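You operate a simulated robot arm through the tools that you are given. There is no shell and no other tool. Be economical: measure what you need, move in short steps, check, and stop when the job is done.

The job below is to be done with a simulated two-armed robot. You get a single attempt, and the scene is never put back.

Task
Tighten the four silver bolts on door A with the purple driver.
Fine: both upper bolts before the lower two; put the purple driver back in its cradle. All else on door A and in the long tray stays as it is, and the door stays clamped.
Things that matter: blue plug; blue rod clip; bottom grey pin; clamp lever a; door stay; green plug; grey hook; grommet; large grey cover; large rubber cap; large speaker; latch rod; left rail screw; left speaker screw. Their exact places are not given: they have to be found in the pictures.

Only the result counts: the job must be done as asked and must still hold three seconds after the hand-in. Knocking over, shifting, dropping, spilling or breaking anything else fails it.

Robot
Two 6-joint arms with fingered hands on one trunk, on a base that drives. Base frame: it is fixed to the floor where the robot stands at the start and does not move with it; the origin is under the middle of the robot, x ahead of it, y to its left, z up. Lengths are in mm, angles in rad, forces in N, time in s.
The left shoulder is at the start at [50, 170, 1010], the right one opposite. With the tool pointing down near the work surface each hand reaches from about 480 to 760 mm from the robot's upright axis, wherever it stands, measured 20 degrees to its own side. Places, roughly: blue rod clip [600, -700, 1500]; clamp lever a [700, -1000, 1200]; door stay [700, -200, 1300]; latch rod [700, -700, 1500]; lower left bolt hole [700, -400, 900]; lower right bolt hole [700, -500, 900]; upper left bolt hole [700, -400, 1400]; upper right bolt hole [700, -500, 1400]; yellow switch [500, -700, 800]. Payload 3.5 kg a hand.
The tool frame of a hand sits at the grasp point between the pads (the TCP): z along the fingers, y along the line on which they close. The tips reach 26 mm beyond it. Largest opening 132 mm; the body of the gripper starts 73 mm behind the TCP. The gripper is a hand of 3 fingers: y runs from the thumb to the fingers, the wrist lies at [0, 0, -234] in the tool frame.
Orientation is that of the tool frame in the base frame, as a unit quaternion [w, x, y, z]. With the fingers straight down and closing along the base's y, the tool's x points along the base's -x, its y along +y and its z along -z.

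Tools
- The arms move only by the tool jog_arm. It takes "left_rows", "right_rows" or both (then of equal length, played together; a hand with none holds still); each is a list of rows, each a list of 6 numbers: the shift along the tool's x, y, z in mm, then the turn, a rotation vector about the tool's x, y, z in rad. In form: [[dx, dy, dz, rx, ry, rz], ...]. A call has 1 to 12 rows; each row shifts and turns the commanded pose from where the row before left it, along the tool's axes as they then stand. A row lasts 0.2 s, in which the tool goes at most 50 mm and 0.15 rad; a call with a longer step from one row to the next is refused whole. A pose out of reach is approached as far as the arm can. The call stops where the force on the tool passes 40 N (or 10 N more than at its start, if that is more) or the arm is blocked; 0.2 s more then pass. In this call time passes only in rows, and 0.2 s behind the last. The reply holds the time, the measured pose of the TCP, the force on the tool along the base axes, the opening and the grip force, in the units named above and with some noise, with the torque about the TCP (base axes, N m) and any sound that the robot's microphone picked up.
- Cameras (640 x 400 px; columns grow to the right, rows downward): "scene" is now at [35.3, -43, 1615.8]; the picture's right is [-0.50, -0.86, 0.00], its down [-0.53, 0.31, -0.79] and it looks along [0.69, -0.40, -0.61] (base axes); focal length 264 px, centre (320, 200). "left" rides on the left gripper at [-62, 3, -92] in its tool frame; the picture's right is [-0.05, -1.00, 0.00], its down [0.83, -0.04, -0.56] and it looks along [0.55, -0.03, 0.83] (tool axes); focal length 230 px, centre (320, 200). "right" rides on the right gripper at [62, 3, -92] in its tool frame; the picture's right is [-0.05, 1.00, 0.00], its down [-0.83, -0.04, -0.56] and it looks along [-0.55, -0.03, 0.83] (tool axes); focal length 230 px, centre (320, 200).
- snapshot(camera): a new picture of that camera. The clock stands still meanwhile.
- raise_lower(by): slides the trunk up (or, below 0, down) by that many mm; the arms and the scene camera ride with it, the base frame stays. It gives what a move gives, with no picture.
- base_move(legs): drives the robot by 1 to 6 legs, each [ahead, left, turn to the left] in mm, mm and rad, along the robot's own axes; the way and the turn of a leg run together, so that a leg with both is an arc; at most 1500 mm and 3.142 rad a leg. The arms and the cameras ride along, it lands a little off, and it stops where it bumps. It gives what a move gives.
- curl_fingers(finger1, finger2, thumb_bend, hand): sets how far each is bent, from 0 (flat) to 1 (curled in); at 0.3 the hand is open as for a grip, at 0.7 the pads meet at the TCP. One left out holds its place. A second passes; each finger stops where it meets its share of the squeeze, and holds until it gets a number again. It is the only way to open and close the hand. It gives what a move gives, with no picture; readings hold the bend of each and the force on the fingers (four entries, about 0 where the hand has none), thumb and palm.
- pan_tilt(pan, tilt): turns the head with the scene camera to pan (to the left, within 1.501 rad either way) and tilt (down, from -0.506 to 1.204), counted from straight ahead of the robot. It gives what a move gives.
- measure_at(camera, pixels): there is no depth. For up to 12 entries [column, row, z] of the newest picture of that camera ("zoom" is the newest enlarged one), the place [x, y] in the base frame at which the ray of that pixel passes the height z, good to about 2 mm. The clock stands still meanwhile.
- close_up(camera, box): a new picture of the part [left, top, right, bottom] of that camera's present view, enlarged. The clock stands still meanwhile.
- hand_in(): hands the job in; it is judged then, once.

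Work in short steps. Measure before you move; look again where a grasp or a placing could have gone wrong, and mend it. You have 80 turns and 78 pictures in all, those below and enlarged ones among them. Open the grippers and draw the arms clear of the work before you hand the job in, unless the task says otherwise.

The tools are called after ">>>" as a command line: name --argument value ..., lists and objects as JSON in quotes. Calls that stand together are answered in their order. jog_arm: Moves the arms, as the interface text tells. Its arguments: {"type":"object","properties":{"left_rows":{"type":"array","items":{"type":"array","items":{"type":"number"}}},"right_rows":{"type":"array","items":{"type":"array","items":{"type":"number"}}}},"required":[]} The other tools are called the same way: raise_lower (by) slides the trunk up or down; curl_fingers (finger1, finger2, thumb_bend, hand) moves the fingers one by one; base_move (legs) drives the base; pan_tilt (pan, tilt) turns the head that bears the scene camera; snapshot (camera) takes a picture; measure_at (camera, pixels) gives the place at which the rays of pixels pass given heights; close_up (camera, box) takes an enlarged picture of a part of a camera's view; hand_in () hands the job in.

At the start:

```text
time: 0.0
left_tcp_pos: [618.4, -10.3, 1000.0]
left_orientation: [-0.001, 0.0, 1.0, 0.0]
left_force: [0.1, -0.4, 0.2]
left_wrist_torque: [-0.01, -0.01, -0.01]
left_finger_gap: 131.4
left_grasp_force: 0.0
left_shape: jaw
left_bend: [0.3, 0.3, 0.3]
left_finger forces: [0.1, 0.0, 0.1, 0.1, 0.0, 0.0]
right_tcp_pos: [432.1, -511.8, 999.7]
right_orientation: [0.001, 0.0, 1.0, 0.0]
right_force: [0.5, -0.7, 0.9]
right_wrist_torque: [-0.01, 0.05, 0.02]
right_finger_gap: 131.8
right_grasp_force: 0.0
right_shape: jaw
right_bend: [0.3, 0.3, 0.3]
right_finger forces: [0.0, 0.0, 0.1, 0.0, 0.0, 0.0]
trunk travel left (down, up): [-625.0, 85.0]
robot x, y, heading: [0.8, -2.3, 0.005]
head pan, tilt: [-0.525, 0.654]
```

scene: 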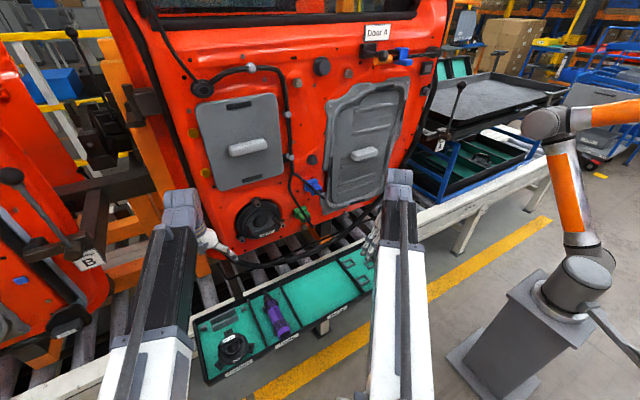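
right: 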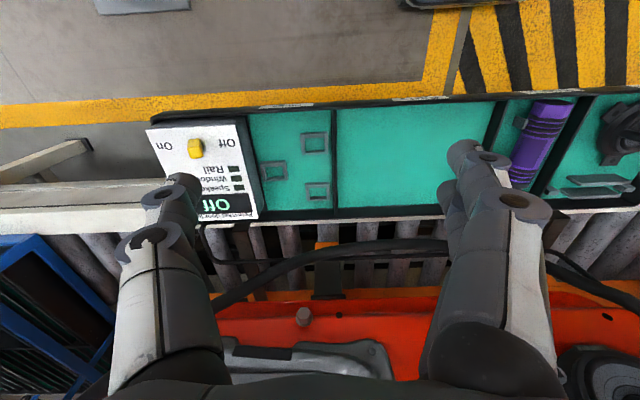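
left: 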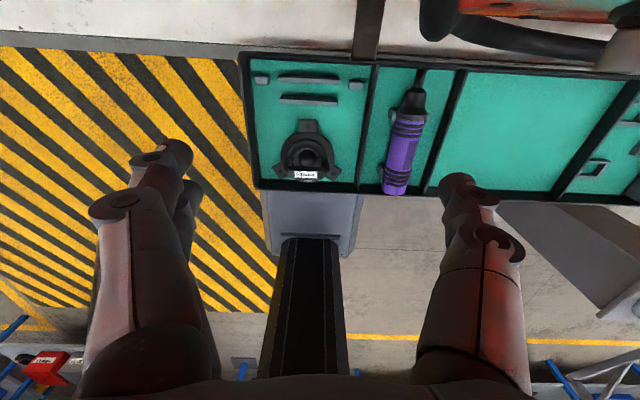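

The scene picture shows door A with the tray below it, the purple driver at about (275,312), and a panel with a yellow switch. I take enlarged looks at the tray and panel.

>>> close_up --camera "scene" --box '[180, 220, 400, 390]'

>>> close_up --camera "right" --box '[130, 80, 350, 230]'

>>> close_up --camera "scene" --box '[100, 0, 460, 240]'

```text
2.35 times, centred on (290, 305) of scene
```

zoom: 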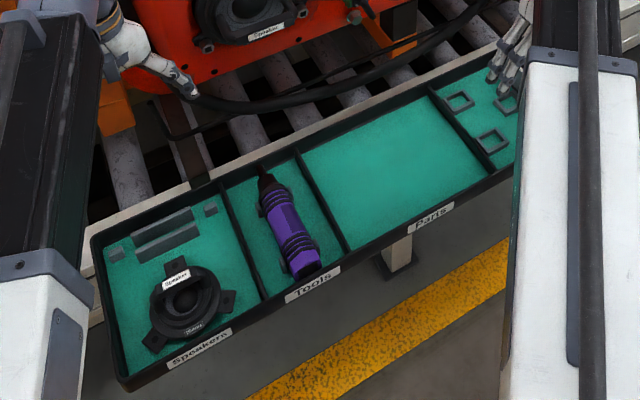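

```text
2.67 times, centred on (240, 155) of right
```

zoom: 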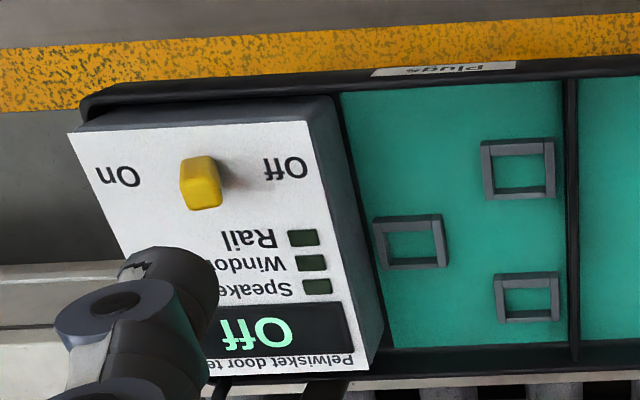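

```text
1.67 times, centred on (280, 120) of scene
```

zoom: 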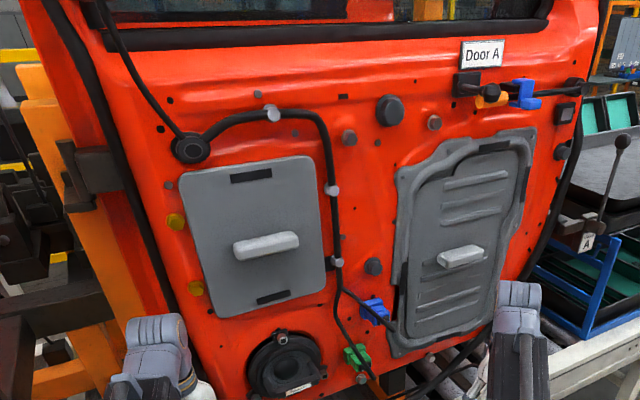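

The driver lies with its tip towards the door: left view tip (419,78), butt (395,190); scene tip (266.6,293), butt (284.5,333). I triangulate these at several heights.

>>> measure_at --camera "left" --pixels '[[419, 78, 750], [419, 78, 800], [419, 78, 850], [395, 190, 750], [395, 190, 800], [395, 190, 850], [255, 185, 780], [640, 205, 780], [245, 55, 780]]'

>>> measure_at --camera "scene" --pixels '[[266.6, 293, 750], [266.6, 293, 800], [266.6, 293, 850], [284.5, 333, 750], [284.5, 333, 800], [284.5, 333, 850], [297.4, 82.2, 1350], [297.4, 82.2, 1400], [348.4, 73.8, 1350], [348.4, 73.8, 1400], [304.6, 228, 900], [346, 214.8, 900]]'

```text
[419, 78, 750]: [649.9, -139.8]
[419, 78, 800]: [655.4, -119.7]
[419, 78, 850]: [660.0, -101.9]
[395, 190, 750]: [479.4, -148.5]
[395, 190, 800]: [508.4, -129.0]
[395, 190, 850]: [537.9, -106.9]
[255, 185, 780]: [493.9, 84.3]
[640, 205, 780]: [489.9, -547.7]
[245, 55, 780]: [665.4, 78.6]
```

```text
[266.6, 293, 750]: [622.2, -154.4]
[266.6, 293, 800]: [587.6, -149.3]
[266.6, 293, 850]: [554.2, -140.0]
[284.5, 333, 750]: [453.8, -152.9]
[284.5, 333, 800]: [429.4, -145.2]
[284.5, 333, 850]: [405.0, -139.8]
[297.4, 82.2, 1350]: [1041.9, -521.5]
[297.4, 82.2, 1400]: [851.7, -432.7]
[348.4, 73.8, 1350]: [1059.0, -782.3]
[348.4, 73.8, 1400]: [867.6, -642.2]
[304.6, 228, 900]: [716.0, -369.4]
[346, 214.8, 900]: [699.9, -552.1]
```

The driver lies at about x 465–650, y -157, z ~715. I move the left hand aside and the right hand above the driver, staying high.

>>> jog_arm --left_rows '[[15, 22, 0, 0, 0, 0], [15, 22, 0, 0, 0, 0], [15, 22, 0, 0, 0, 0], [15, 22, 0, 0, 0, 0], [15, 22, 0, 0, 0, 0], [15, 22, 0, 0, 0, 0], [15, 22, 0, 0, 0, 0], [15, 22, 0, 0, 0, 0], [15, 22, 0, 0, 0, 0], [0, 0, 0, 0, 0, 0]]' --right_rows '[[-13, 39, 0, 0, 0, 0], [-13, 39, 0, 0, 0, 0], [-13, 39, 0, 0, 0, 0], [-13, 39, 0, 0, 0, 0], [-13, 39, 0, 0, 0, 0], [-13, 39, 0, 0, 0, 0], [-13, 39, 0, 0, 0, 0], [-13, 39, 0, 0, 0, 0], [-13, 39, 0, 0, 0, 0], [0, 0, 0, 0, 0, 0]]'

>>> snapshot --camera "right"

>>> pan_tilt --pan -0.25 --tilt 0.8

>>> snapshot --camera "scene"

```text
time: 2.2
left_tcp_pos: [483.1, 188.1, 999.3]
left_orientation: [-0.001, 0.001, 1.0, 0.0]
left_force: [-0.1, -0.2, -0.4]
left_wrist_torque: [-0.01, 0.02, -0.01]
left_finger_gap: 131.8
left_grasp_force: 0.0
left_shape: jaw
left_bend: [0.3, 0.3, 0.3]
left_finger forces: [0.0, 0.0, 0.0, 0.0, 0.0, 0.1]
right_tcp_pos: [547.9, -162.2, 1001.2]
right_orientation: [0.0, 0.001, 1.0, 0.0]
right_force: [0.5, 0.7, -0.2]
right_wrist_torque: [0.05, 0.02, -0.02]
right_finger_gap: 131.9
right_grasp_force: 0.1
right_shape: jaw
right_bend: [0.3, 0.3, 0.3]
right_finger forces: [0.0, 0.0, 0.0, 0.0, 0.0, 0.0]
trunk travel left (down, up): [-625.0, 85.0]
robot x, y, heading: [2.7, -0.8, -0.003]
head pan, tilt: [-0.525, 0.654]
```

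```text
71 pictures are left
```

right: 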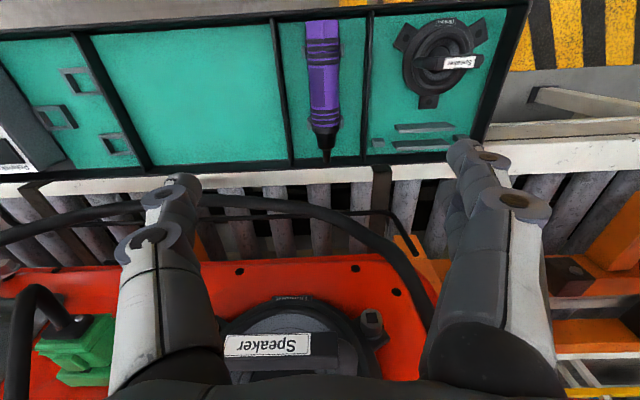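

```text
time: 3.0
left_tcp_pos: [483.3, 188.2, 999.8]
left_orientation: [0.0, 0.0, 1.0, 0.0]
left_force: [0.0, 0.2, -0.9]
left_wrist_torque: [0.02, -0.01, 0.04]
left_finger_gap: 131.9
left_grasp_force: 0.2
left_shape: jaw
left_bend: [0.3, 0.3, 0.3]
left_finger forces: [0.0, 0.1, 0.0, 0.0, 0.0, 0.0]
right_tcp_pos: [549.7, -161.3, 1001.2]
right_orientation: [0.0, 0.0, 1.0, 0.0]
right_force: [-0.7, -0.7, -0.6]
right_wrist_torque: [0.02, 0.0, -0.02]
right_finger_gap: 131.8
right_grasp_force: 0.1
right_shape: jaw
right_bend: [0.3, 0.3, 0.3]
right_finger forces: [0.0, 0.1, 0.0, 0.0, 0.1, 0.0]
trunk travel left (down, up): [-625.0, 85.0]
robot x, y, heading: [3.4, 3.8, 0.001]
head pan, tilt: [-0.25, 0.799]
```

```text
70 pictures are left
```

scene: 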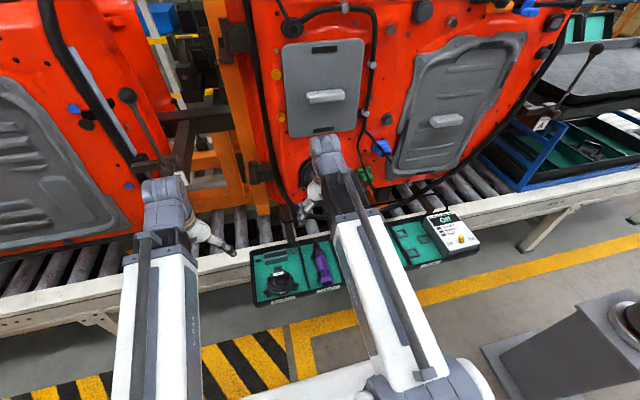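

Right view: driver tip (327,158), butt (322,22), so handle x ≈ 459–600 at y ≈ -155. I look at the cradle details enlarged.

>>> close_up --camera "right" --box '[240, 0, 400, 180]'

>>> close_up --camera "scene" --box '[240, 220, 360, 310]'

```text
2.22 times, centred on (320, 90) of right
```

zoom: 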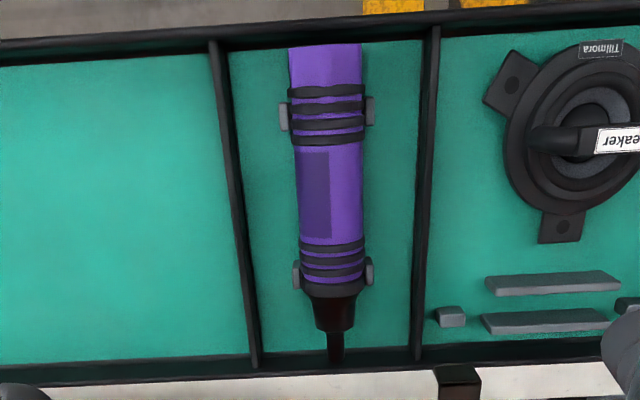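

```text
4.44 times, centred on (300, 265) of scene
```

zoom: 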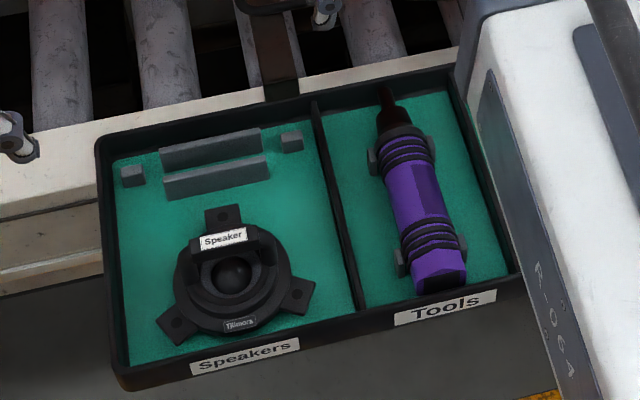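

The handle stretch between the cradle posts is about x 510–560, centre y ≈ -155. I narrow the hand and descend part way over it.

>>> curl_fingers --hand "right" --finger1 0.42 --finger2 0.42 --thumb_bend 0.42

>>> jog_arm --right_rows '[[16, 6, 0, 0, 0, 0], [0, 0, 35, 0, 0, 0], [0, 0, 35, 0, 0, 0], [0, 0, 35, 0, 0, 0], [0, 0, 35, 0, 0, 0], [0, 0, 35, 0, 0, 0], [0, 0, 15, 0, 0, 0], [0, 0, 0, 0, 0, 0]]'

>>> snapshot --camera "right"

>>> close_up --camera "scene" --box '[240, 200, 360, 310]'

```text
time: 4.0
left_tcp_pos: [484.2, 187.7, 999.6]
left_orientation: [-0.001, 0.0, 1.0, 0.0]
left_force: [-0.2, 0.0, -1.0]
left_wrist_torque: [-0.01, 0.04, 0.0]
left_finger_gap: 131.9
left_grasp_force: 0.0
left_shape: jaw
left_bend: [0.3, 0.3, 0.3]
left_finger forces: [0.0, 0.0, 0.0, 0.1, 0.0, 0.0]
right_tcp_pos: [549.7, -161.9, 1000.2]
right_orientation: [0.001, 0.001, 1.0, 0.0]
right_force: [0.0, -0.4, 0.7]
right_wrist_torque: [0.0, 0.0, -0.01]
right_finger_gap: 95.4
right_grasp_force: 0.0
right_shape: fingers
right_bend: [0.42, 0.42, 0.42]
right_finger forces: [0.0, 0.0, 0.0, 0.1, 0.0, 0.0]
trunk travel left (down, up): [-625.0, 85.0]
robot x, y, heading: [0.4, 2.9, -0.003]
head pan, tilt: [-0.25, 0.799]
```

```text
time: 5.8
left_tcp_pos: [482.9, 186.7, 1000.6]
left_orientation: [0.0, 0.0, 1.0, 0.0]
left_force: [-0.2, -0.6, 0.3]
left_wrist_torque: [0.0, 0.01, 0.05]
left_finger_gap: 131.8
left_grasp_force: 0.1
left_shape: jaw
left_bend: [0.3, 0.3, 0.3]
left_finger forces: [0.1, 0.0, 0.0, 0.0, 0.0, 0.0]
right_tcp_pos: [534.9, -153.8, 808.8]
right_orientation: [0.0, 0.0, 1.0, 0.0]
right_force: [0.1, -0.8, 0.1]
right_wrist_torque: [0.01, -0.02, 0.01]
right_finger_gap: 95.6
right_grasp_force: 0.0
right_shape: fingers
right_bend: [0.42, 0.42, 0.42]
right_finger forces: [0.1, 0.1, 0.1, 0.0, 0.1, 0.0]
trunk travel left (down, up): [-625.0, 85.0]
robot x, y, heading: [-3.1, 2.0, -0.003]
head pan, tilt: [-0.25, 0.799]
```

```text
67 pictures are left
```

right: 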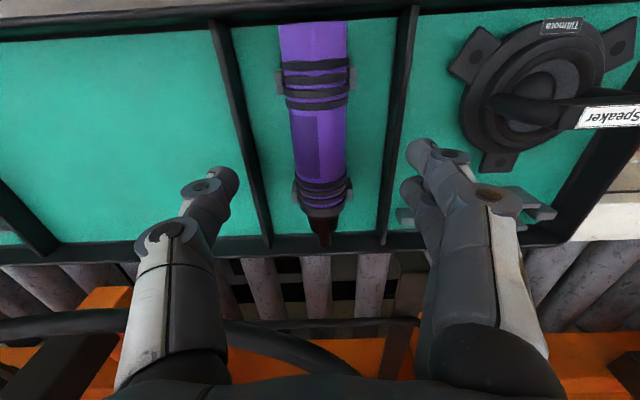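

```text
3.64 times, centred on (300, 255) of scene
```

zoom: 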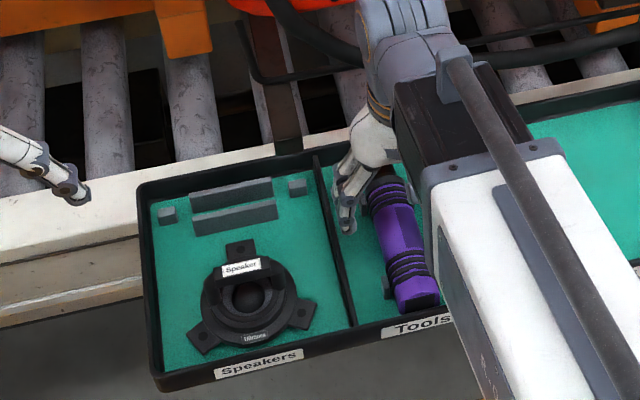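

Triangulation puts the driver axis near z ≈ 722–730, y ≈ -156. I lower to about z 738 and check clearance.

>>> jog_arm --right_rows '[[0, -2, 30, 0, 0, 0], [0, 0, 25, 0, 0, 0], [0, 0, 15, 0, 0, 0], [0, 0, 0, 0, 0, 0]]'

>>> snapshot --camera "right"

>>> close_up --camera "scene" --box '[270, 200, 370, 300]'

```text
time: 6.8
left_tcp_pos: [481.4, 189.5, 1001.0]
left_orientation: [0.001, 0.001, 1.0, -0.001]
left_force: [0.3, -0.6, 0.1]
left_wrist_torque: [-0.01, 0.01, 0.0]
left_finger_gap: 131.8
left_grasp_force: 0.0
left_shape: jaw
left_bend: [0.3, 0.3, 0.3]
left_finger forces: [0.1, 0.0, 0.1, 0.1, 0.1, 0.0]
right_tcp_pos: [533.8, -155.3, 742.4]
right_orientation: [0.003, -0.001, 1.0, -0.001]
right_force: [1.3, 8.7, 38.8]
right_wrist_torque: [-2.3, 0.03, 0.14]
right_finger_gap: 98.0
right_grasp_force: 19.3
right_shape: fingers
right_bend: [0.42, 0.42, 0.43]
right_finger forces: [0.0, 0.0, 0.0, 0.0, 39.2, 0.0]
trunk travel left (down, up): [-625.0, 85.0]
robot x, y, heading: [-0.9, 2.1, -0.003]
head pan, tilt: [-0.25, 0.799]
```

```text
65 pictures are left
```

right: 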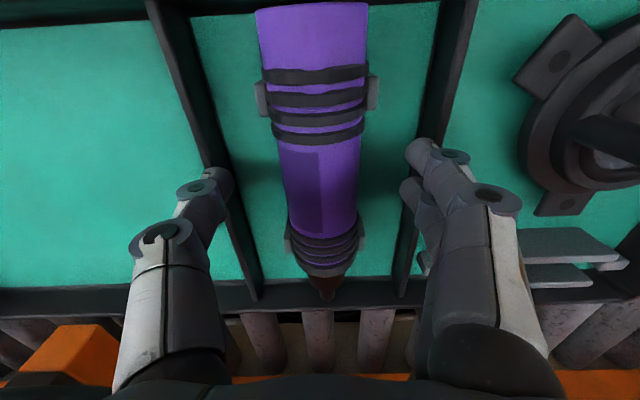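

```text
4.00 times, centred on (320, 250) of scene
```

zoom: 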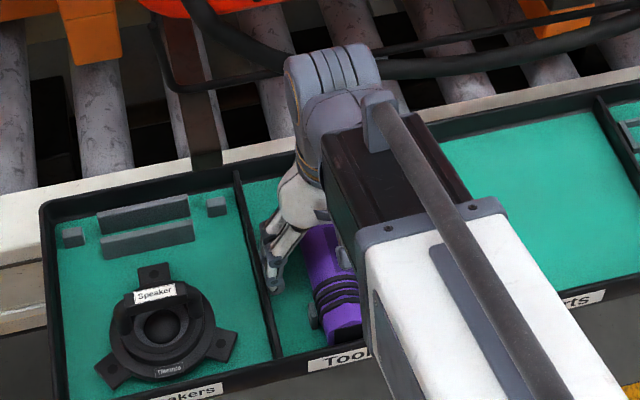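

The thumb landed on the left divider (force 39 N at thumb). I rise, narrow the hand to ~72 mm and look again.

>>> jog_arm --right_rows '[[0, 0, -20, 0, 0, 0], [0, 0, -20, 0, 0, 0], [0, 0, 0, 0, 0, 0]]'

>>> curl_fingers --hand "right" --finger1 0.5 --finger2 0.5 --thumb_bend 0.5

>>> snapshot --camera "right"

```text
time: 7.6
left_tcp_pos: [484.3, 186.8, 999.3]
left_orientation: [0.0, -0.001, 1.0, 0.0]
left_force: [-0.2, 0.9, 1.1]
left_wrist_torque: [0.02, -0.01, 0.0]
left_finger_gap: 132.0
left_grasp_force: 0.1
left_shape: jaw
left_bend: [0.3, 0.3, 0.3]
left_finger forces: [0.0, 0.0, 0.1, 0.0, 0.1, 0.0]
right_tcp_pos: [534.6, -155.3, 779.7]
right_orientation: [-0.001, 0.0, 1.0, 0.001]
right_force: [0.2, 0.7, -0.9]
right_wrist_torque: [-0.04, 0.0, -0.05]
right_finger_gap: 95.7
right_grasp_force: 0.1
right_shape: fingers
right_bend: [0.42, 0.42, 0.42]
right_finger forces: [0.0, 0.0, 0.0, 0.0, 0.1, 0.0]
trunk travel left (down, up): [-625.0, 85.0]
robot x, y, heading: [3.9, 0.0, 0.003]
head pan, tilt: [-0.25, 0.799]
```

```text
time: 8.6
left_tcp_pos: [484.1, 189.2, 998.7]
left_orientation: [-0.001, -0.001, 1.0, 0.0]
left_force: [0.1, 0.4, 0.0]
left_wrist_torque: [0.01, 0.0, 0.0]
left_finger_gap: 131.9
left_grasp_force: 0.1
left_shape: jaw
left_bend: [0.3, 0.3, 0.3]
left_finger forces: [0.0, 0.0, 0.1, 0.1, 0.0, 0.0]
right_tcp_pos: [534.4, -155.9, 779.8]
right_orientation: [0.0, 0.0, 1.0, 0.0]
right_force: [0.2, 0.0, -0.7]
right_wrist_torque: [-0.02, 0.0, 0.01]
right_finger_gap: 68.3
right_grasp_force: 0.1
right_shape: fingers
right_bend: [0.5, 0.5, 0.5]
right_finger forces: [0.1, 0.0, 0.0, 0.0, 0.1, 0.1]
trunk travel left (down, up): [-625.0, 85.0]
robot x, y, heading: [2.6, -2.2, -0.004]
head pan, tilt: [-0.25, 0.799]
```

```text
63 pictures are left
```

right: 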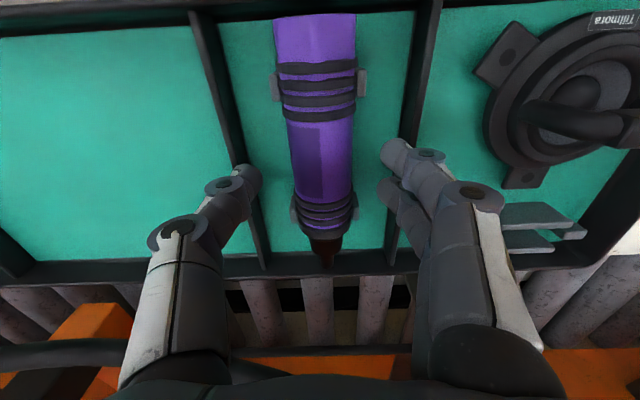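

Tips now at (250,175) and (392,150–185), straddling the handle inside the dividers. I descend again in small steps.

>>> jog_arm --right_rows '[[0, 0, 20, 0, 0, 0], [0, 0, 15, 0, 0, 0], [0, 0, 10, 0, 0, 0], [0, 0, 6, 0, 0, 0], [0, 0, 0, 0, 0, 0]]'

>>> snapshot --camera "right"

```text
time: 9.8
left_tcp_pos: [484.1, 187.3, 999.1]
left_orientation: [0.001, 0.0, 1.0, 0.0]
left_force: [-0.4, -0.7, 0.2]
left_wrist_torque: [-0.01, -0.02, 0.01]
left_finger_gap: 131.7
left_grasp_force: 0.0
left_shape: jaw
left_bend: [0.3, 0.3, 0.3]
left_finger forces: [0.0, 0.0, 0.0, 0.0, 0.0, 0.0]
right_tcp_pos: [534.5, -155.8, 728.3]
right_orientation: [0.001, 0.0, 1.0, 0.0]
right_force: [-0.6, 0.0, -0.1]
right_wrist_torque: [0.02, 0.04, -0.06]
right_finger_gap: 68.3
right_grasp_force: 0.1
right_shape: fingers
right_bend: [0.5, 0.5, 0.5]
right_finger forces: [0.1, 0.0, 0.0, 0.1, 0.0, 0.0]
trunk travel left (down, up): [-625.0, 85.0]
robot x, y, heading: [0.0, -3.7, 0.004]
head pan, tilt: [-0.25, 0.799]
```

```text
62 pictures are left
```

right: 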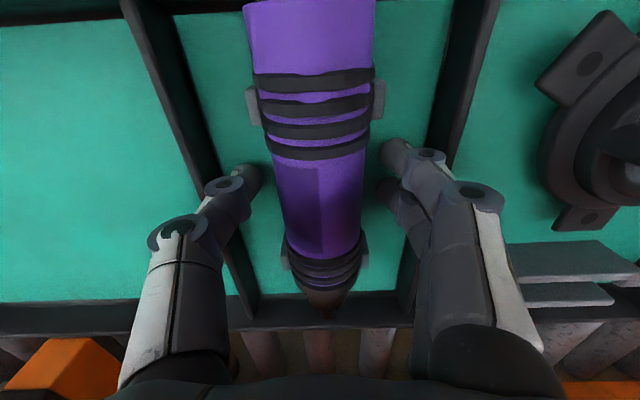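

The handle axis looks to be near z 718. I lower 6 mm more, then close the fingers.

>>> jog_arm --right_rows '[[0, 0, 3, 0, 0, 0], [0, 0, 3, 0, 0, 0], [0, 0, 0, 0, 0, 0]]'

>>> curl_fingers --hand "right" --finger1 0.75 --finger2 0.75 --thumb_bend 0.75

>>> snapshot --camera "right"

```text
time: 10.6
left_tcp_pos: [482.9, 187.7, 1001.8]
left_orientation: [0.0, 0.001, 1.0, 0.0]
left_force: [-0.5, -0.6, 0.5]
left_wrist_torque: [0.01, 0.03, -0.01]
left_finger_gap: 131.6
left_grasp_force: 0.0
left_shape: jaw
left_bend: [0.3, 0.3, 0.3]
left_finger forces: [0.0, 0.1, 0.0, 0.1, 0.1, 0.1]
right_tcp_pos: [533.5, -155.3, 724.5]
right_orientation: [0.002, 0.0, 1.0, 0.0]
right_force: [1.3, -0.3, 29.6]
right_wrist_torque: [0.18, 0.03, -0.03]
right_finger_gap: 68.7
right_grasp_force: 15.0
right_shape: fingers
right_bend: [0.51, 0.51, 0.5]
right_finger forces: [9.8, 7.6, 0.0, 0.1, 12.4, 0.0]
trunk travel left (down, up): [-625.0, 85.0]
robot x, y, heading: [1.0, 4.2, 0.002]
head pan, tilt: [-0.25, 0.799]
```

```text
time: 11.6
left_tcp_pos: [483.3, 187.5, 998.0]
left_orientation: [0.0, 0.0, 1.0, -0.001]
left_force: [0.4, 0.4, -0.8]
left_wrist_torque: [-0.01, -0.01, -0.01]
left_finger_gap: 131.8
left_grasp_force: 0.1
left_shape: jaw
left_bend: [0.3, 0.3, 0.3]
left_finger forces: [0.0, 0.1, 0.0, 0.0, 0.0, 0.1]
right_tcp_pos: [533.5, -155.5, 721.5]
right_orientation: [0.0, -0.001, 1.0, 0.0]
right_force: [-0.9, -1.5, 12.8]
right_wrist_torque: [-0.2, 0.02, -0.03]
right_finger_gap: 33.6
right_grasp_force: 28.0
right_shape: fingers
right_bend: [0.65, 0.65, 0.66]
right_finger forces: [13.2, 14.6, 0.0, 0.0, 29.2, 0.1]
trunk travel left (down, up): [-625.0, 85.0]
robot x, y, heading: [-2.4, -4.0, -0.002]
head pan, tilt: [-0.25, 0.799]
```

```text
61 pictures are left
```

right: 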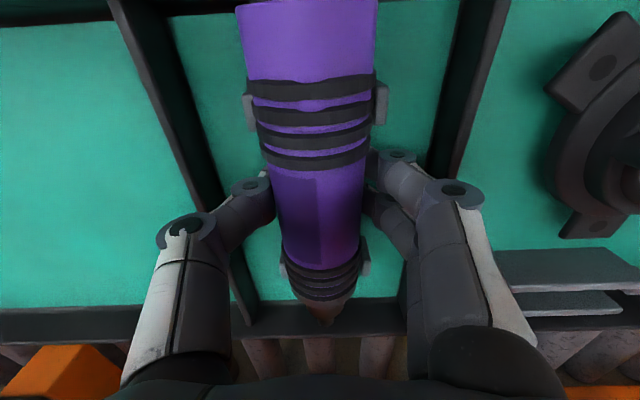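

Gripped (28 N, gap 34 mm). I lift slowly and verify.

>>> jog_arm --right_rows '[[0, 0, -10, 0, 0, 0], [0, 0, -20, 0, 0, 0], [0, 0, -30, 0, 0, 0], [0, 0, -30, 0, 0, 0], [0, 0, -30, 0, 0, 0], [20, 0, -40, 0, 0, 0], [20, 0, -40, 0, 0, 0], [0, 0, 0, 0, 0, 0]]'

>>> pan_tilt --pan -0.55 --tilt 0.45

>>> snapshot --camera "right"

>>> snapshot --camera "scene"

```text
time: 13.4
left_tcp_pos: [483.9, 187.5, 999.8]
left_orientation: [0.0, 0.0, 1.0, 0.001]
left_force: [-0.4, 0.1, -0.9]
left_wrist_torque: [0.0, -0.01, -0.02]
left_finger_gap: 131.9
left_grasp_force: 0.0
left_shape: jaw
left_bend: [0.3, 0.3, 0.3]
left_finger forces: [0.0, 0.0, 0.1, 0.0, 0.1, 0.0]
right_tcp_pos: [495.5, -157.5, 922.6]
right_orientation: [0.0, 0.0, 1.0, 0.001]
right_force: [0.4, -0.1, -6.6]
right_wrist_torque: [-0.01, 0.06, -0.03]
right_finger_gap: 32.7
right_grasp_force: 20.5
right_shape: fingers
right_bend: [0.65, 0.65, 0.66]
right_finger forces: [10.0, 11.8, 0.0, 0.0, 19.9, 0.0]
trunk travel left (down, up): [-625.0, 85.0]
robot x, y, heading: [3.6, -1.2, 0.003]
head pan, tilt: [-0.25, 0.799]
```

```text
time: 14.2
left_tcp_pos: [483.1, 187.3, 999.1]
left_orientation: [0.0, -0.001, 1.0, 0.0]
left_force: [0.0, 0.8, -0.3]
left_wrist_torque: [-0.03, 0.01, 0.0]
left_finger_gap: 131.9
left_grasp_force: 0.0
left_shape: jaw
left_bend: [0.3, 0.3, 0.3]
left_finger forces: [0.0, 0.0, 0.0, 0.1, 0.0, 0.0]
right_tcp_pos: [496.2, -157.2, 921.6]
right_orientation: [0.001, 0.0, 1.0, 0.0]
right_force: [0.0, 0.2, -7.3]
right_wrist_torque: [0.01, 0.05, 0.03]
right_finger_gap: 32.8
right_grasp_force: 20.9
right_shape: fingers
right_bend: [0.65, 0.65, 0.66]
right_finger forces: [10.1, 11.7, 0.1, 0.1, 19.8, 0.1]
trunk travel left (down, up): [-625.0, 85.0]
robot x, y, heading: [1.3, -0.8, 0.002]
head pan, tilt: [-0.55, 0.45]
```

```text
60 pictures are left
```

right: 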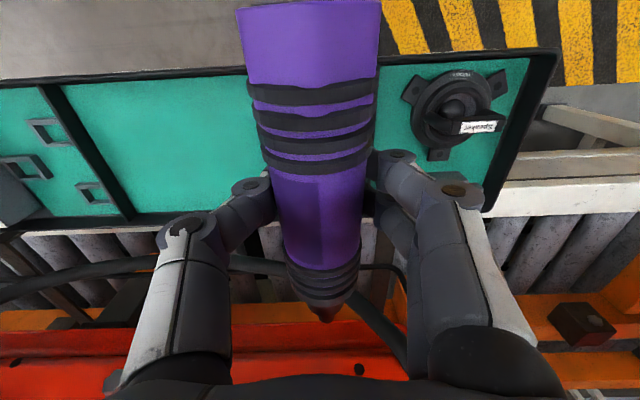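

```text
59 pictures are left
```

scene: 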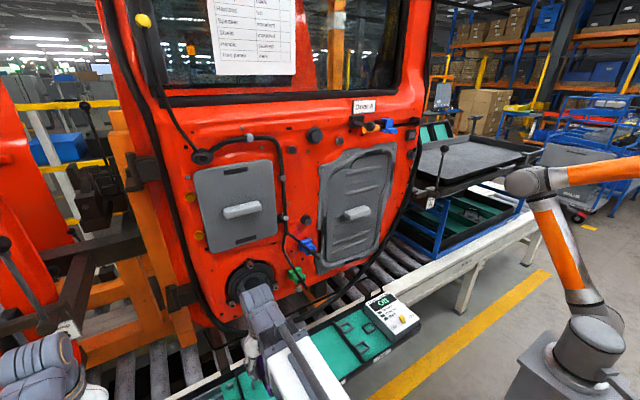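

The driver is held well (≈7 N). I look enlarged at the paper in the window, the upper bolts and the lower ones.

>>> close_up --camera "scene" --box '[200, 0, 310, 80]'

>>> close_up --camera "scene" --box '[230, 90, 430, 220]'

>>> close_up --camera "scene" --box '[210, 190, 390, 310]'

```text
5.00 times, centred on (255, 40) of scene
```

zoom: 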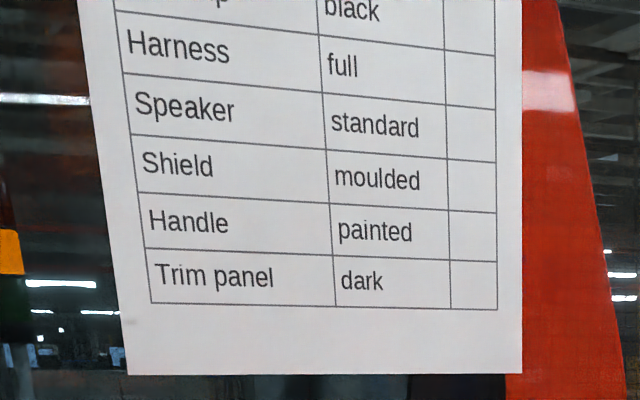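

```text
3.08 times, centred on (330, 155) of scene
```

zoom: 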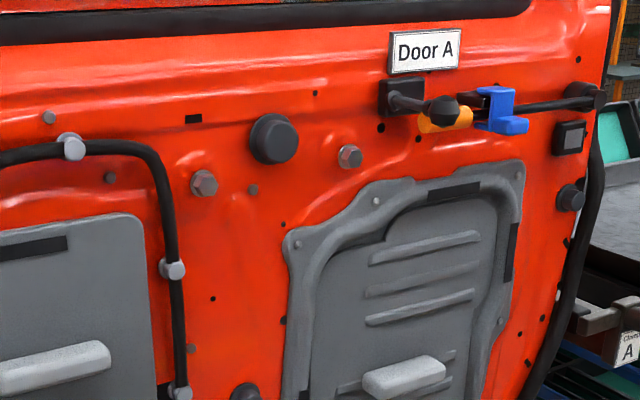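

```text
3.33 times, centred on (300, 250) of scene
```

zoom: 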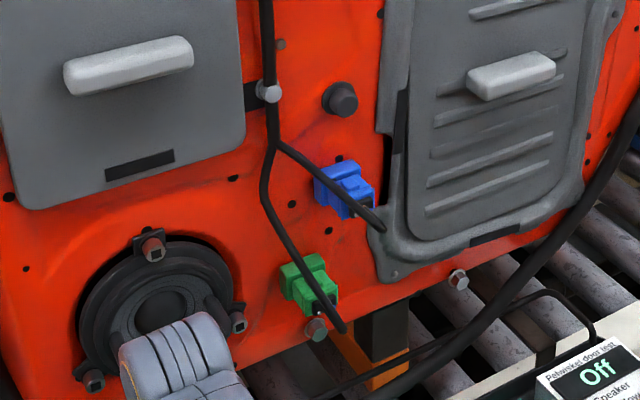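

Four silver hex bolts: scene pixels upper (292.0,149.5), (339.7,140.7); lower (298.8,288.4), (341.4,273.7). I record their rays from here, then drive 200 mm right for a second viewpoint and better reach.

>>> measure_at --camera "scene" --pixels '[[292.0, 149.5, 1350], [292.0, 149.5, 1450], [339.7, 140.7, 1350], [339.7, 140.7, 1450], [298.8, 288.4, 850], [298.8, 288.4, 950], [341.4, 273.7, 850], [341.4, 273.7, 950]]'

>>> base_move --legs '[[0, -200, 0]]'

>>> pan_tilt --pan -0.3 --tilt 0.45

>>> snapshot --camera "scene"

```text
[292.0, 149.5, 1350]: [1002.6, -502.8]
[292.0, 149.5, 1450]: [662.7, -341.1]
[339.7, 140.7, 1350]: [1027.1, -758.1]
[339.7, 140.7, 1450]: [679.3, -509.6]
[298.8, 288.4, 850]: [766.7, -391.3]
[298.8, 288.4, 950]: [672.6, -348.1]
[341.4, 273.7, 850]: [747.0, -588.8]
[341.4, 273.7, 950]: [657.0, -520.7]
```

```text
time: 15.8
left_tcp_pos: [482.4, -14.9, 999.2]
left_orientation: [0.0, -0.001, 1.0, 0.0]
left_force: [0.3, 0.6, 0.6]
left_wrist_torque: [0.0, -0.03, 0.01]
left_finger_gap: 131.9
left_grasp_force: 0.1
left_shape: jaw
left_bend: [0.3, 0.3, 0.3]
left_finger forces: [0.0, 0.0, 0.1, 0.0, 0.0, 0.0]
right_tcp_pos: [495.7, -358.5, 922.4]
right_orientation: [0.001, -0.001, 1.0, 0.0]
right_force: [-0.1, 0.9, -5.4]
right_wrist_torque: [-0.02, 0.01, -0.01]
right_finger_gap: 32.8
right_grasp_force: 20.5
right_shape: fingers
right_bend: [0.65, 0.65, 0.66]
right_finger forces: [9.9, 11.6, 0.0, 0.0, 20.0, 0.0]
trunk travel left (down, up): [-625.0, 85.0]
robot x, y, heading: [-0.6, -204.3, 0.006]
head pan, tilt: [-0.55, 0.45]
```

```text
time: 16.6
left_tcp_pos: [484.1, -14.3, 998.6]
left_orientation: [0.0, -0.001, 1.0, 0.0]
left_force: [-0.2, 0.1, -0.3]
left_wrist_torque: [0.04, -0.05, 0.02]
left_finger_gap: 131.9
left_grasp_force: 0.0
left_shape: jaw
left_bend: [0.3, 0.3, 0.3]
left_finger forces: [0.0, 0.0, 0.1, 0.1, 0.1, 0.0]
right_tcp_pos: [496.0, -359.2, 921.4]
right_orientation: [0.0, 0.0, 1.0, 0.0]
right_force: [1.3, -0.4, -6.4]
right_wrist_torque: [-0.04, 0.05, 0.0]
right_finger_gap: 32.9
right_grasp_force: 20.5
right_shape: fingers
right_bend: [0.65, 0.65, 0.66]
right_finger forces: [10.1, 11.6, 0.0, 0.0, 19.8, 0.0]
trunk travel left (down, up): [-625.0, 85.0]
robot x, y, heading: [0.2, -201.1, 0.003]
head pan, tilt: [-0.3, 0.45]
```

```text
55 pictures are left
```

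scene: 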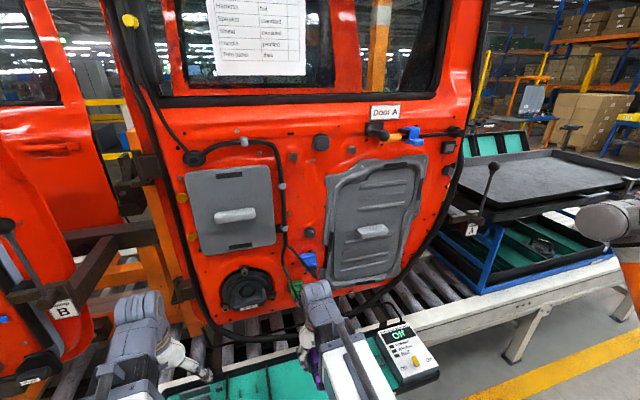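

Upper bolts now near (292,157) and (351,149). I zoom for precise pixel positions.

>>> close_up --camera "scene" --box '[270, 120, 400, 200]'

>>> close_up --camera "scene" --box '[260, 240, 400, 330]'

```text
4.92 times, centred on (335, 160) of scene
```

zoom: 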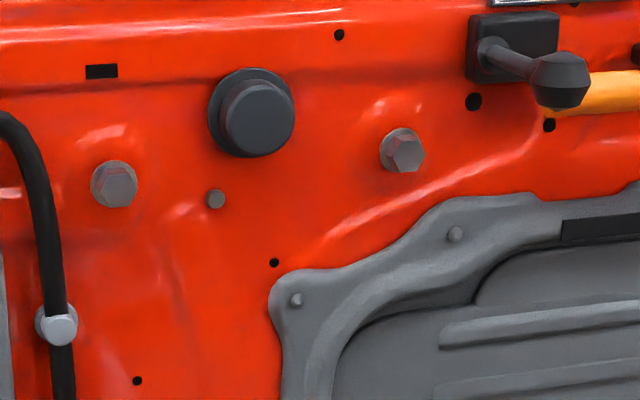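

```text
4.44 times, centred on (330, 285) of scene
```

zoom: 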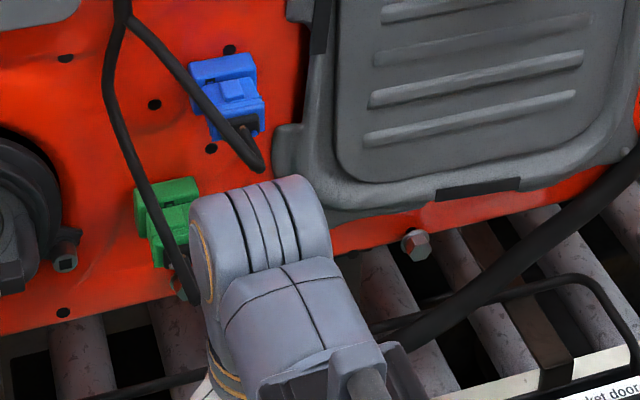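

Precise pixels now: UL (293.7,157.0), UR (352.5,150.2), LR (351.6,294.7).

>>> measure_at --camera "scene" --pixels '[[293.7, 157.0, 1400], [293.7, 157.0, 1450], [352.5, 150.2, 1400], [352.5, 150.2, 1450], [351.6, 294.7, 850], [351.6, 294.7, 950]]'

```text
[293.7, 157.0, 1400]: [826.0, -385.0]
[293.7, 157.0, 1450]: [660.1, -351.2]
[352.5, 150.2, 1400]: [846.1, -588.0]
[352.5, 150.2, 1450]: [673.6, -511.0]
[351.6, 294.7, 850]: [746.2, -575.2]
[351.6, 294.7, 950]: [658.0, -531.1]
```

Triangulated bolt heads: UL (700,-360,1438), UR (697,-521,1444), LR (695,-550,907), LL (697,-359,924); driver tip ≈112 mm ahead of the TCP. I raise the trunk and the hand, keeping clear of the door.

>>> raise_lower --by 80

>>> jog_arm --right_rows '[[5, 0, -40, 0, 0, 0], [5, 0, -40, 0, 0, 0], [5, 0, -40, 0, 0, 0], [5, 0, -40, 0, 0, 0], [0, 0, -40, 0, 0, 0], [0, 0, -30, 0, 0, 0], [0, 0, 0, 0, 0, 0]]'

>>> close_up --camera "right" --box '[240, 240, 400, 340]'

```text
time: 17.8
left_tcp_pos: [484.3, -14.3, 1078.6]
left_orientation: [0.001, -0.001, 1.0, -0.001]
left_force: [1.2, -0.7, 0.9]
left_wrist_torque: [0.02, 0.0, -0.05]
left_finger_gap: 132.1
left_grasp_force: 0.2
left_shape: jaw
left_bend: [0.3, 0.3, 0.3]
left_finger forces: [0.0, 0.1, 0.1, 0.0, 0.0, 0.0]
right_tcp_pos: [495.3, -358.7, 1002.4]
right_orientation: [0.0, -0.002, 1.0, 0.0]
right_force: [0.5, 0.1, -6.5]
right_wrist_torque: [0.0, 0.05, 0.05]
right_finger_gap: 32.3
right_grasp_force: 20.5
right_shape: fingers
right_bend: [0.65, 0.65, 0.66]
right_finger forces: [9.9, 11.7, 0.0, 0.0, 19.8, 0.0]
trunk travel left (down, up): [-705.0, 5.0]
robot x, y, heading: [-1.3, -200.2, 0.006]
head pan, tilt: [-0.3, 0.45]
```

```text
time: 19.4
left_tcp_pos: [483.7, -13.7, 1078.3]
left_orientation: [0.0, -0.001, 1.0, 0.0]
left_force: [-0.3, -0.1, 1.2]
left_wrist_torque: [-0.03, -0.02, 0.03]
left_finger_gap: 131.8
left_grasp_force: 0.0
left_shape: jaw
left_bend: [0.3, 0.3, 0.3]
left_finger forces: [0.0, 0.0, 0.0, 0.0, 0.0, 0.0]
right_tcp_pos: [492.2, -358.7, 1195.0]
right_orientation: [0.002, -0.001, 1.0, 0.0]
right_force: [0.7, 0.6, -6.6]
right_wrist_torque: [-0.02, 0.04, -0.02]
right_finger_gap: 32.2
right_grasp_force: 19.6
right_shape: fingers
right_bend: [0.65, 0.64, 0.66]
right_finger forces: [9.3, 11.4, 0.0, 0.1, 18.6, 0.0]
right hand out of reach, approached as far as the arm can: row 5, 6
trunk travel left (down, up): [-705.0, 5.0]
robot x, y, heading: [1.7, -197.5, 0.001]
head pan, tilt: [-0.3, 0.45]
```

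```text
4.00 times, centred on (320, 290) of right
```

zoom: 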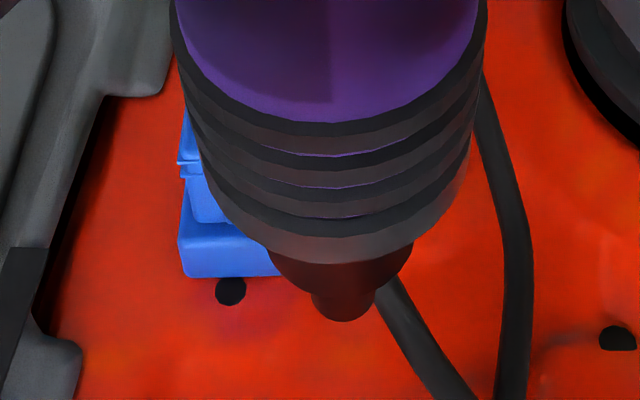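

Tip seen at (326,320), i.e. tool (-113,-1,~1). The hand is at its upward limit fingers-down, so now I roll it about the driver axis (fingers toward +y, then up), a bit back from the door.

>>> jog_arm --right_rows '[[0, 0, 0, -0.14, 0, 0], [0, 0, 0, -0.14, 0, 0], [0, 0, 0, -0.14, 0, 0], [0, 0, 0, -0.14, 0, 0], [0, 0, 0, -0.14, 0, 0], [0, 0, 0, -0.14, 0, 0], [0, 0, 0, -0.14, 0, 0], [0, 0, 0, -0.14, 0, 0], [0, 0, 0, -0.14, 0, 0], [0, 0, 0, -0.14, 0, 0], [0, 0, 0, -0.14, 0, 0]]'

>>> snapshot --camera "scene"

```text
time: 21.8
left_tcp_pos: [483.7, -14.7, 1078.1]
left_orientation: [0.0, 0.0, 1.0, 0.0]
left_force: [-0.2, -0.4, 0.1]
left_wrist_torque: [0.0, -0.01, -0.01]
left_finger_gap: 131.7
left_grasp_force: 0.0
left_shape: jaw
left_bend: [0.3, 0.3, 0.3]
left_finger forces: [0.0, 0.1, 0.0, 0.0, 0.0, 0.0]
right_tcp_pos: [495.4, -351.2, 1192.4]
right_orientation: [0.002, 0.001, 0.717, 0.697]
right_force: [-0.7, 0.2, -6.0]
right_wrist_torque: [-0.05, 0.08, 0.01]
right_finger_gap: 30.6
right_grasp_force: 19.7
right_shape: fingers
right_bend: [0.67, 0.66, 0.66]
right_finger forces: [7.5, 9.1, 0.1, 0.1, 22.5, 0.0]
right hand out of reach, approached as far as the arm can: row 9, 10
trunk travel left (down, up): [-705.0, 5.0]
robot x, y, heading: [-0.3, -206.9, -0.0]
head pan, tilt: [-0.3, 0.45]
```

```text
51 pictures are left
```

scene: 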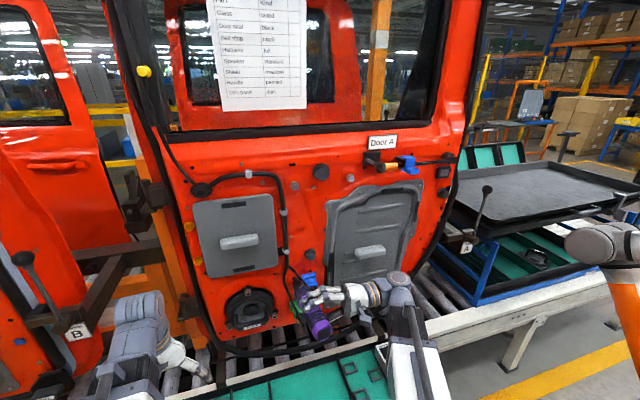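

The fingers now point to +y with the driver still level. I move up to bolt height (tool y is up) in this pose, staying back from the door.

>>> jog_arm --right_rows '[[0, 30, 0, 0, 0, 0], [0, 30, 0, 0, 0, 0], [0, 30, 0, 0, 0, 0], [0, 30, 0, 0, 0, 0], [0, 30, 0, 0, 0, 0], [0, 30, 0, 0, 0, 0], [0, 30, 0, 0, 0, 0], [0, 30, 0, 0, 0, 0], [0, 0, 0, 0, 0, 0]]'

>>> snapshot --camera "scene"

>>> snapshot --camera "right"

```text
time: 23.8
left_tcp_pos: [483.3, -15.5, 1078.3]
left_orientation: [0.0, -0.001, 1.0, 0.0]
left_force: [0.5, -0.2, -0.1]
left_wrist_torque: [-0.03, -0.01, -0.01]
left_finger_gap: 132.0
left_grasp_force: 0.0
left_shape: jaw
left_bend: [0.3, 0.3, 0.3]
left_finger forces: [0.0, 0.0, 0.1, 0.0, 0.0, 0.1]
right_tcp_pos: [492.8, -345.4, 1432.2]
right_orientation: [-0.003, 0.001, 0.718, 0.696]
right_force: [-0.6, -0.8, -5.8]
right_wrist_torque: [-0.01, 0.05, 0.0]
right_finger_gap: 29.3
right_grasp_force: 19.2
right_shape: fingers
right_bend: [0.67, 0.66, 0.66]
right_finger forces: [7.1, 8.4, 0.1, 0.0, 21.8, 0.0]
trunk travel left (down, up): [-705.0, 5.0]
robot x, y, heading: [1.1, -205.3, 0.004]
head pan, tilt: [-0.3, 0.45]
```

```text
50 pictures are left
```

scene: 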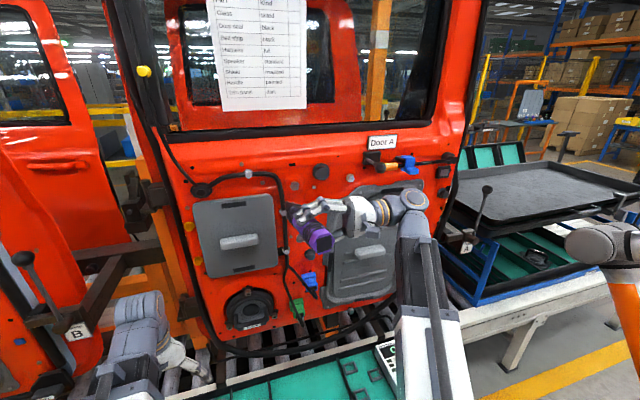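

```text
49 pictures are left
```

right: 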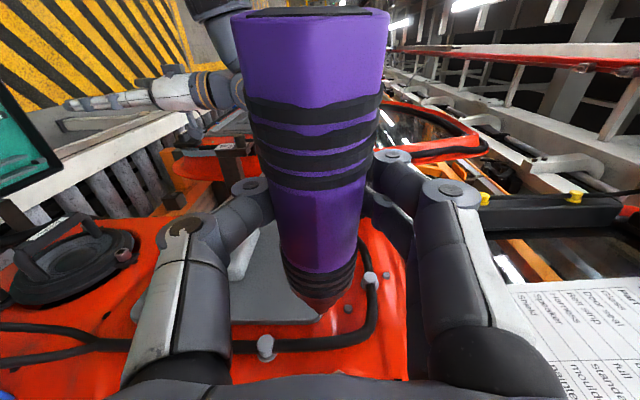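

The driver looks slightly shifted in the grip. I zoom in on it from both cameras.

>>> close_up --camera "scene" --box '[265, 160, 425, 260]'

>>> close_up --camera "right" --box '[240, 240, 400, 340]'

```text
4.00 times, centred on (345, 210) of scene
```

zoom: 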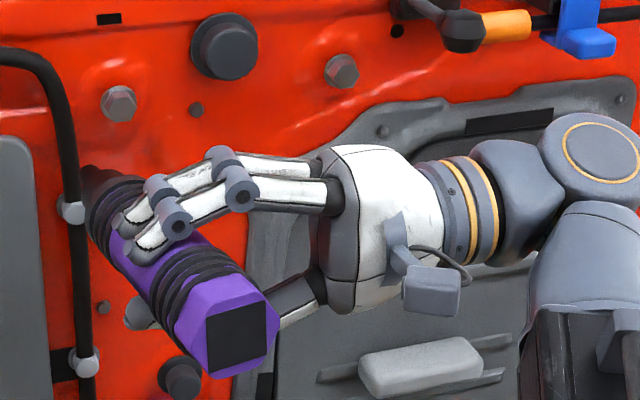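

```text
4.00 times, centred on (320, 290) of right
```

zoom: 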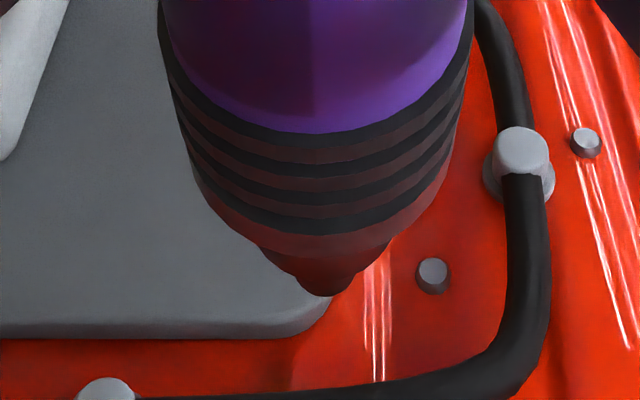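

The driver is tilted ~0.07 rad about tool y (tip toward fingertip side) and ~0.03 about z. I correct the orientation and advance so the tip stands ~30 mm short of the upper-left bolt.

>>> jog_arm --right_rows '[[0, 0, 0, 0, -0.035, -0.015], [0, 0, 0, 0, -0.035, -0.015], [-15, 3, -6, 0, 0, 0], [-20, 3, -7, 0, 0, 0], [-15, 0, 0, 0, 0, 0], [-10, 0, 0, 0, 0, 0], [0, 0, 0, 0, 0, 0]]'

>>> close_up --camera "right" --box '[220, 240, 420, 365]'

>>> close_up --camera "scene" --box '[255, 150, 415, 250]'

```text
time: 25.4
left_tcp_pos: [483.6, -13.5, 1079.3]
left_orientation: [-0.001, -0.001, 1.0, 0.0]
left_force: [0.9, 0.1, 0.1]
left_wrist_torque: [-0.03, -0.04, -0.01]
left_finger_gap: 131.8
left_grasp_force: 0.0
left_shape: jaw
left_bend: [0.3, 0.3, 0.3]
left_finger forces: [0.0, 0.0, 0.0, 0.1, 0.1, 0.0]
right_tcp_pos: [552.1, -362.1, 1442.1]
right_orientation: [0.034, 0.013, 0.717, 0.696]
right_force: [-0.7, -0.1, -5.3]
right_wrist_torque: [0.01, 0.07, 0.0]
right_finger_gap: 29.4
right_grasp_force: 18.5
right_shape: fingers
right_bend: [0.68, 0.66, 0.66]
right_finger forces: [7.1, 8.3, 0.0, 0.0, 21.7, 0.0]
trunk travel left (down, up): [-705.0, 5.0]
robot x, y, heading: [1.0, -204.3, 0.003]
head pan, tilt: [-0.3, 0.45]
```

```text
3.20 times, centred on (320, 302) of right
```

zoom: 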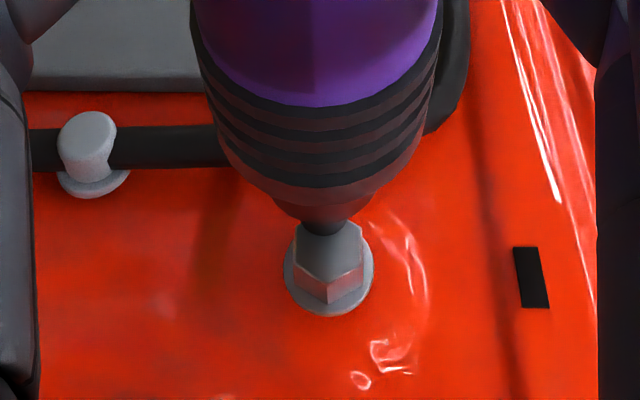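

```text
4.00 times, centred on (335, 200) of scene
```

zoom: 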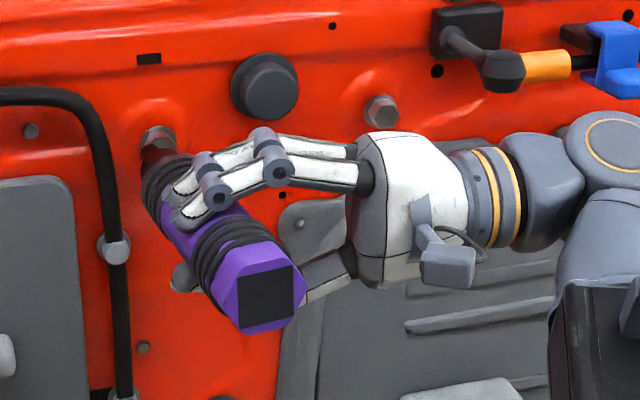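

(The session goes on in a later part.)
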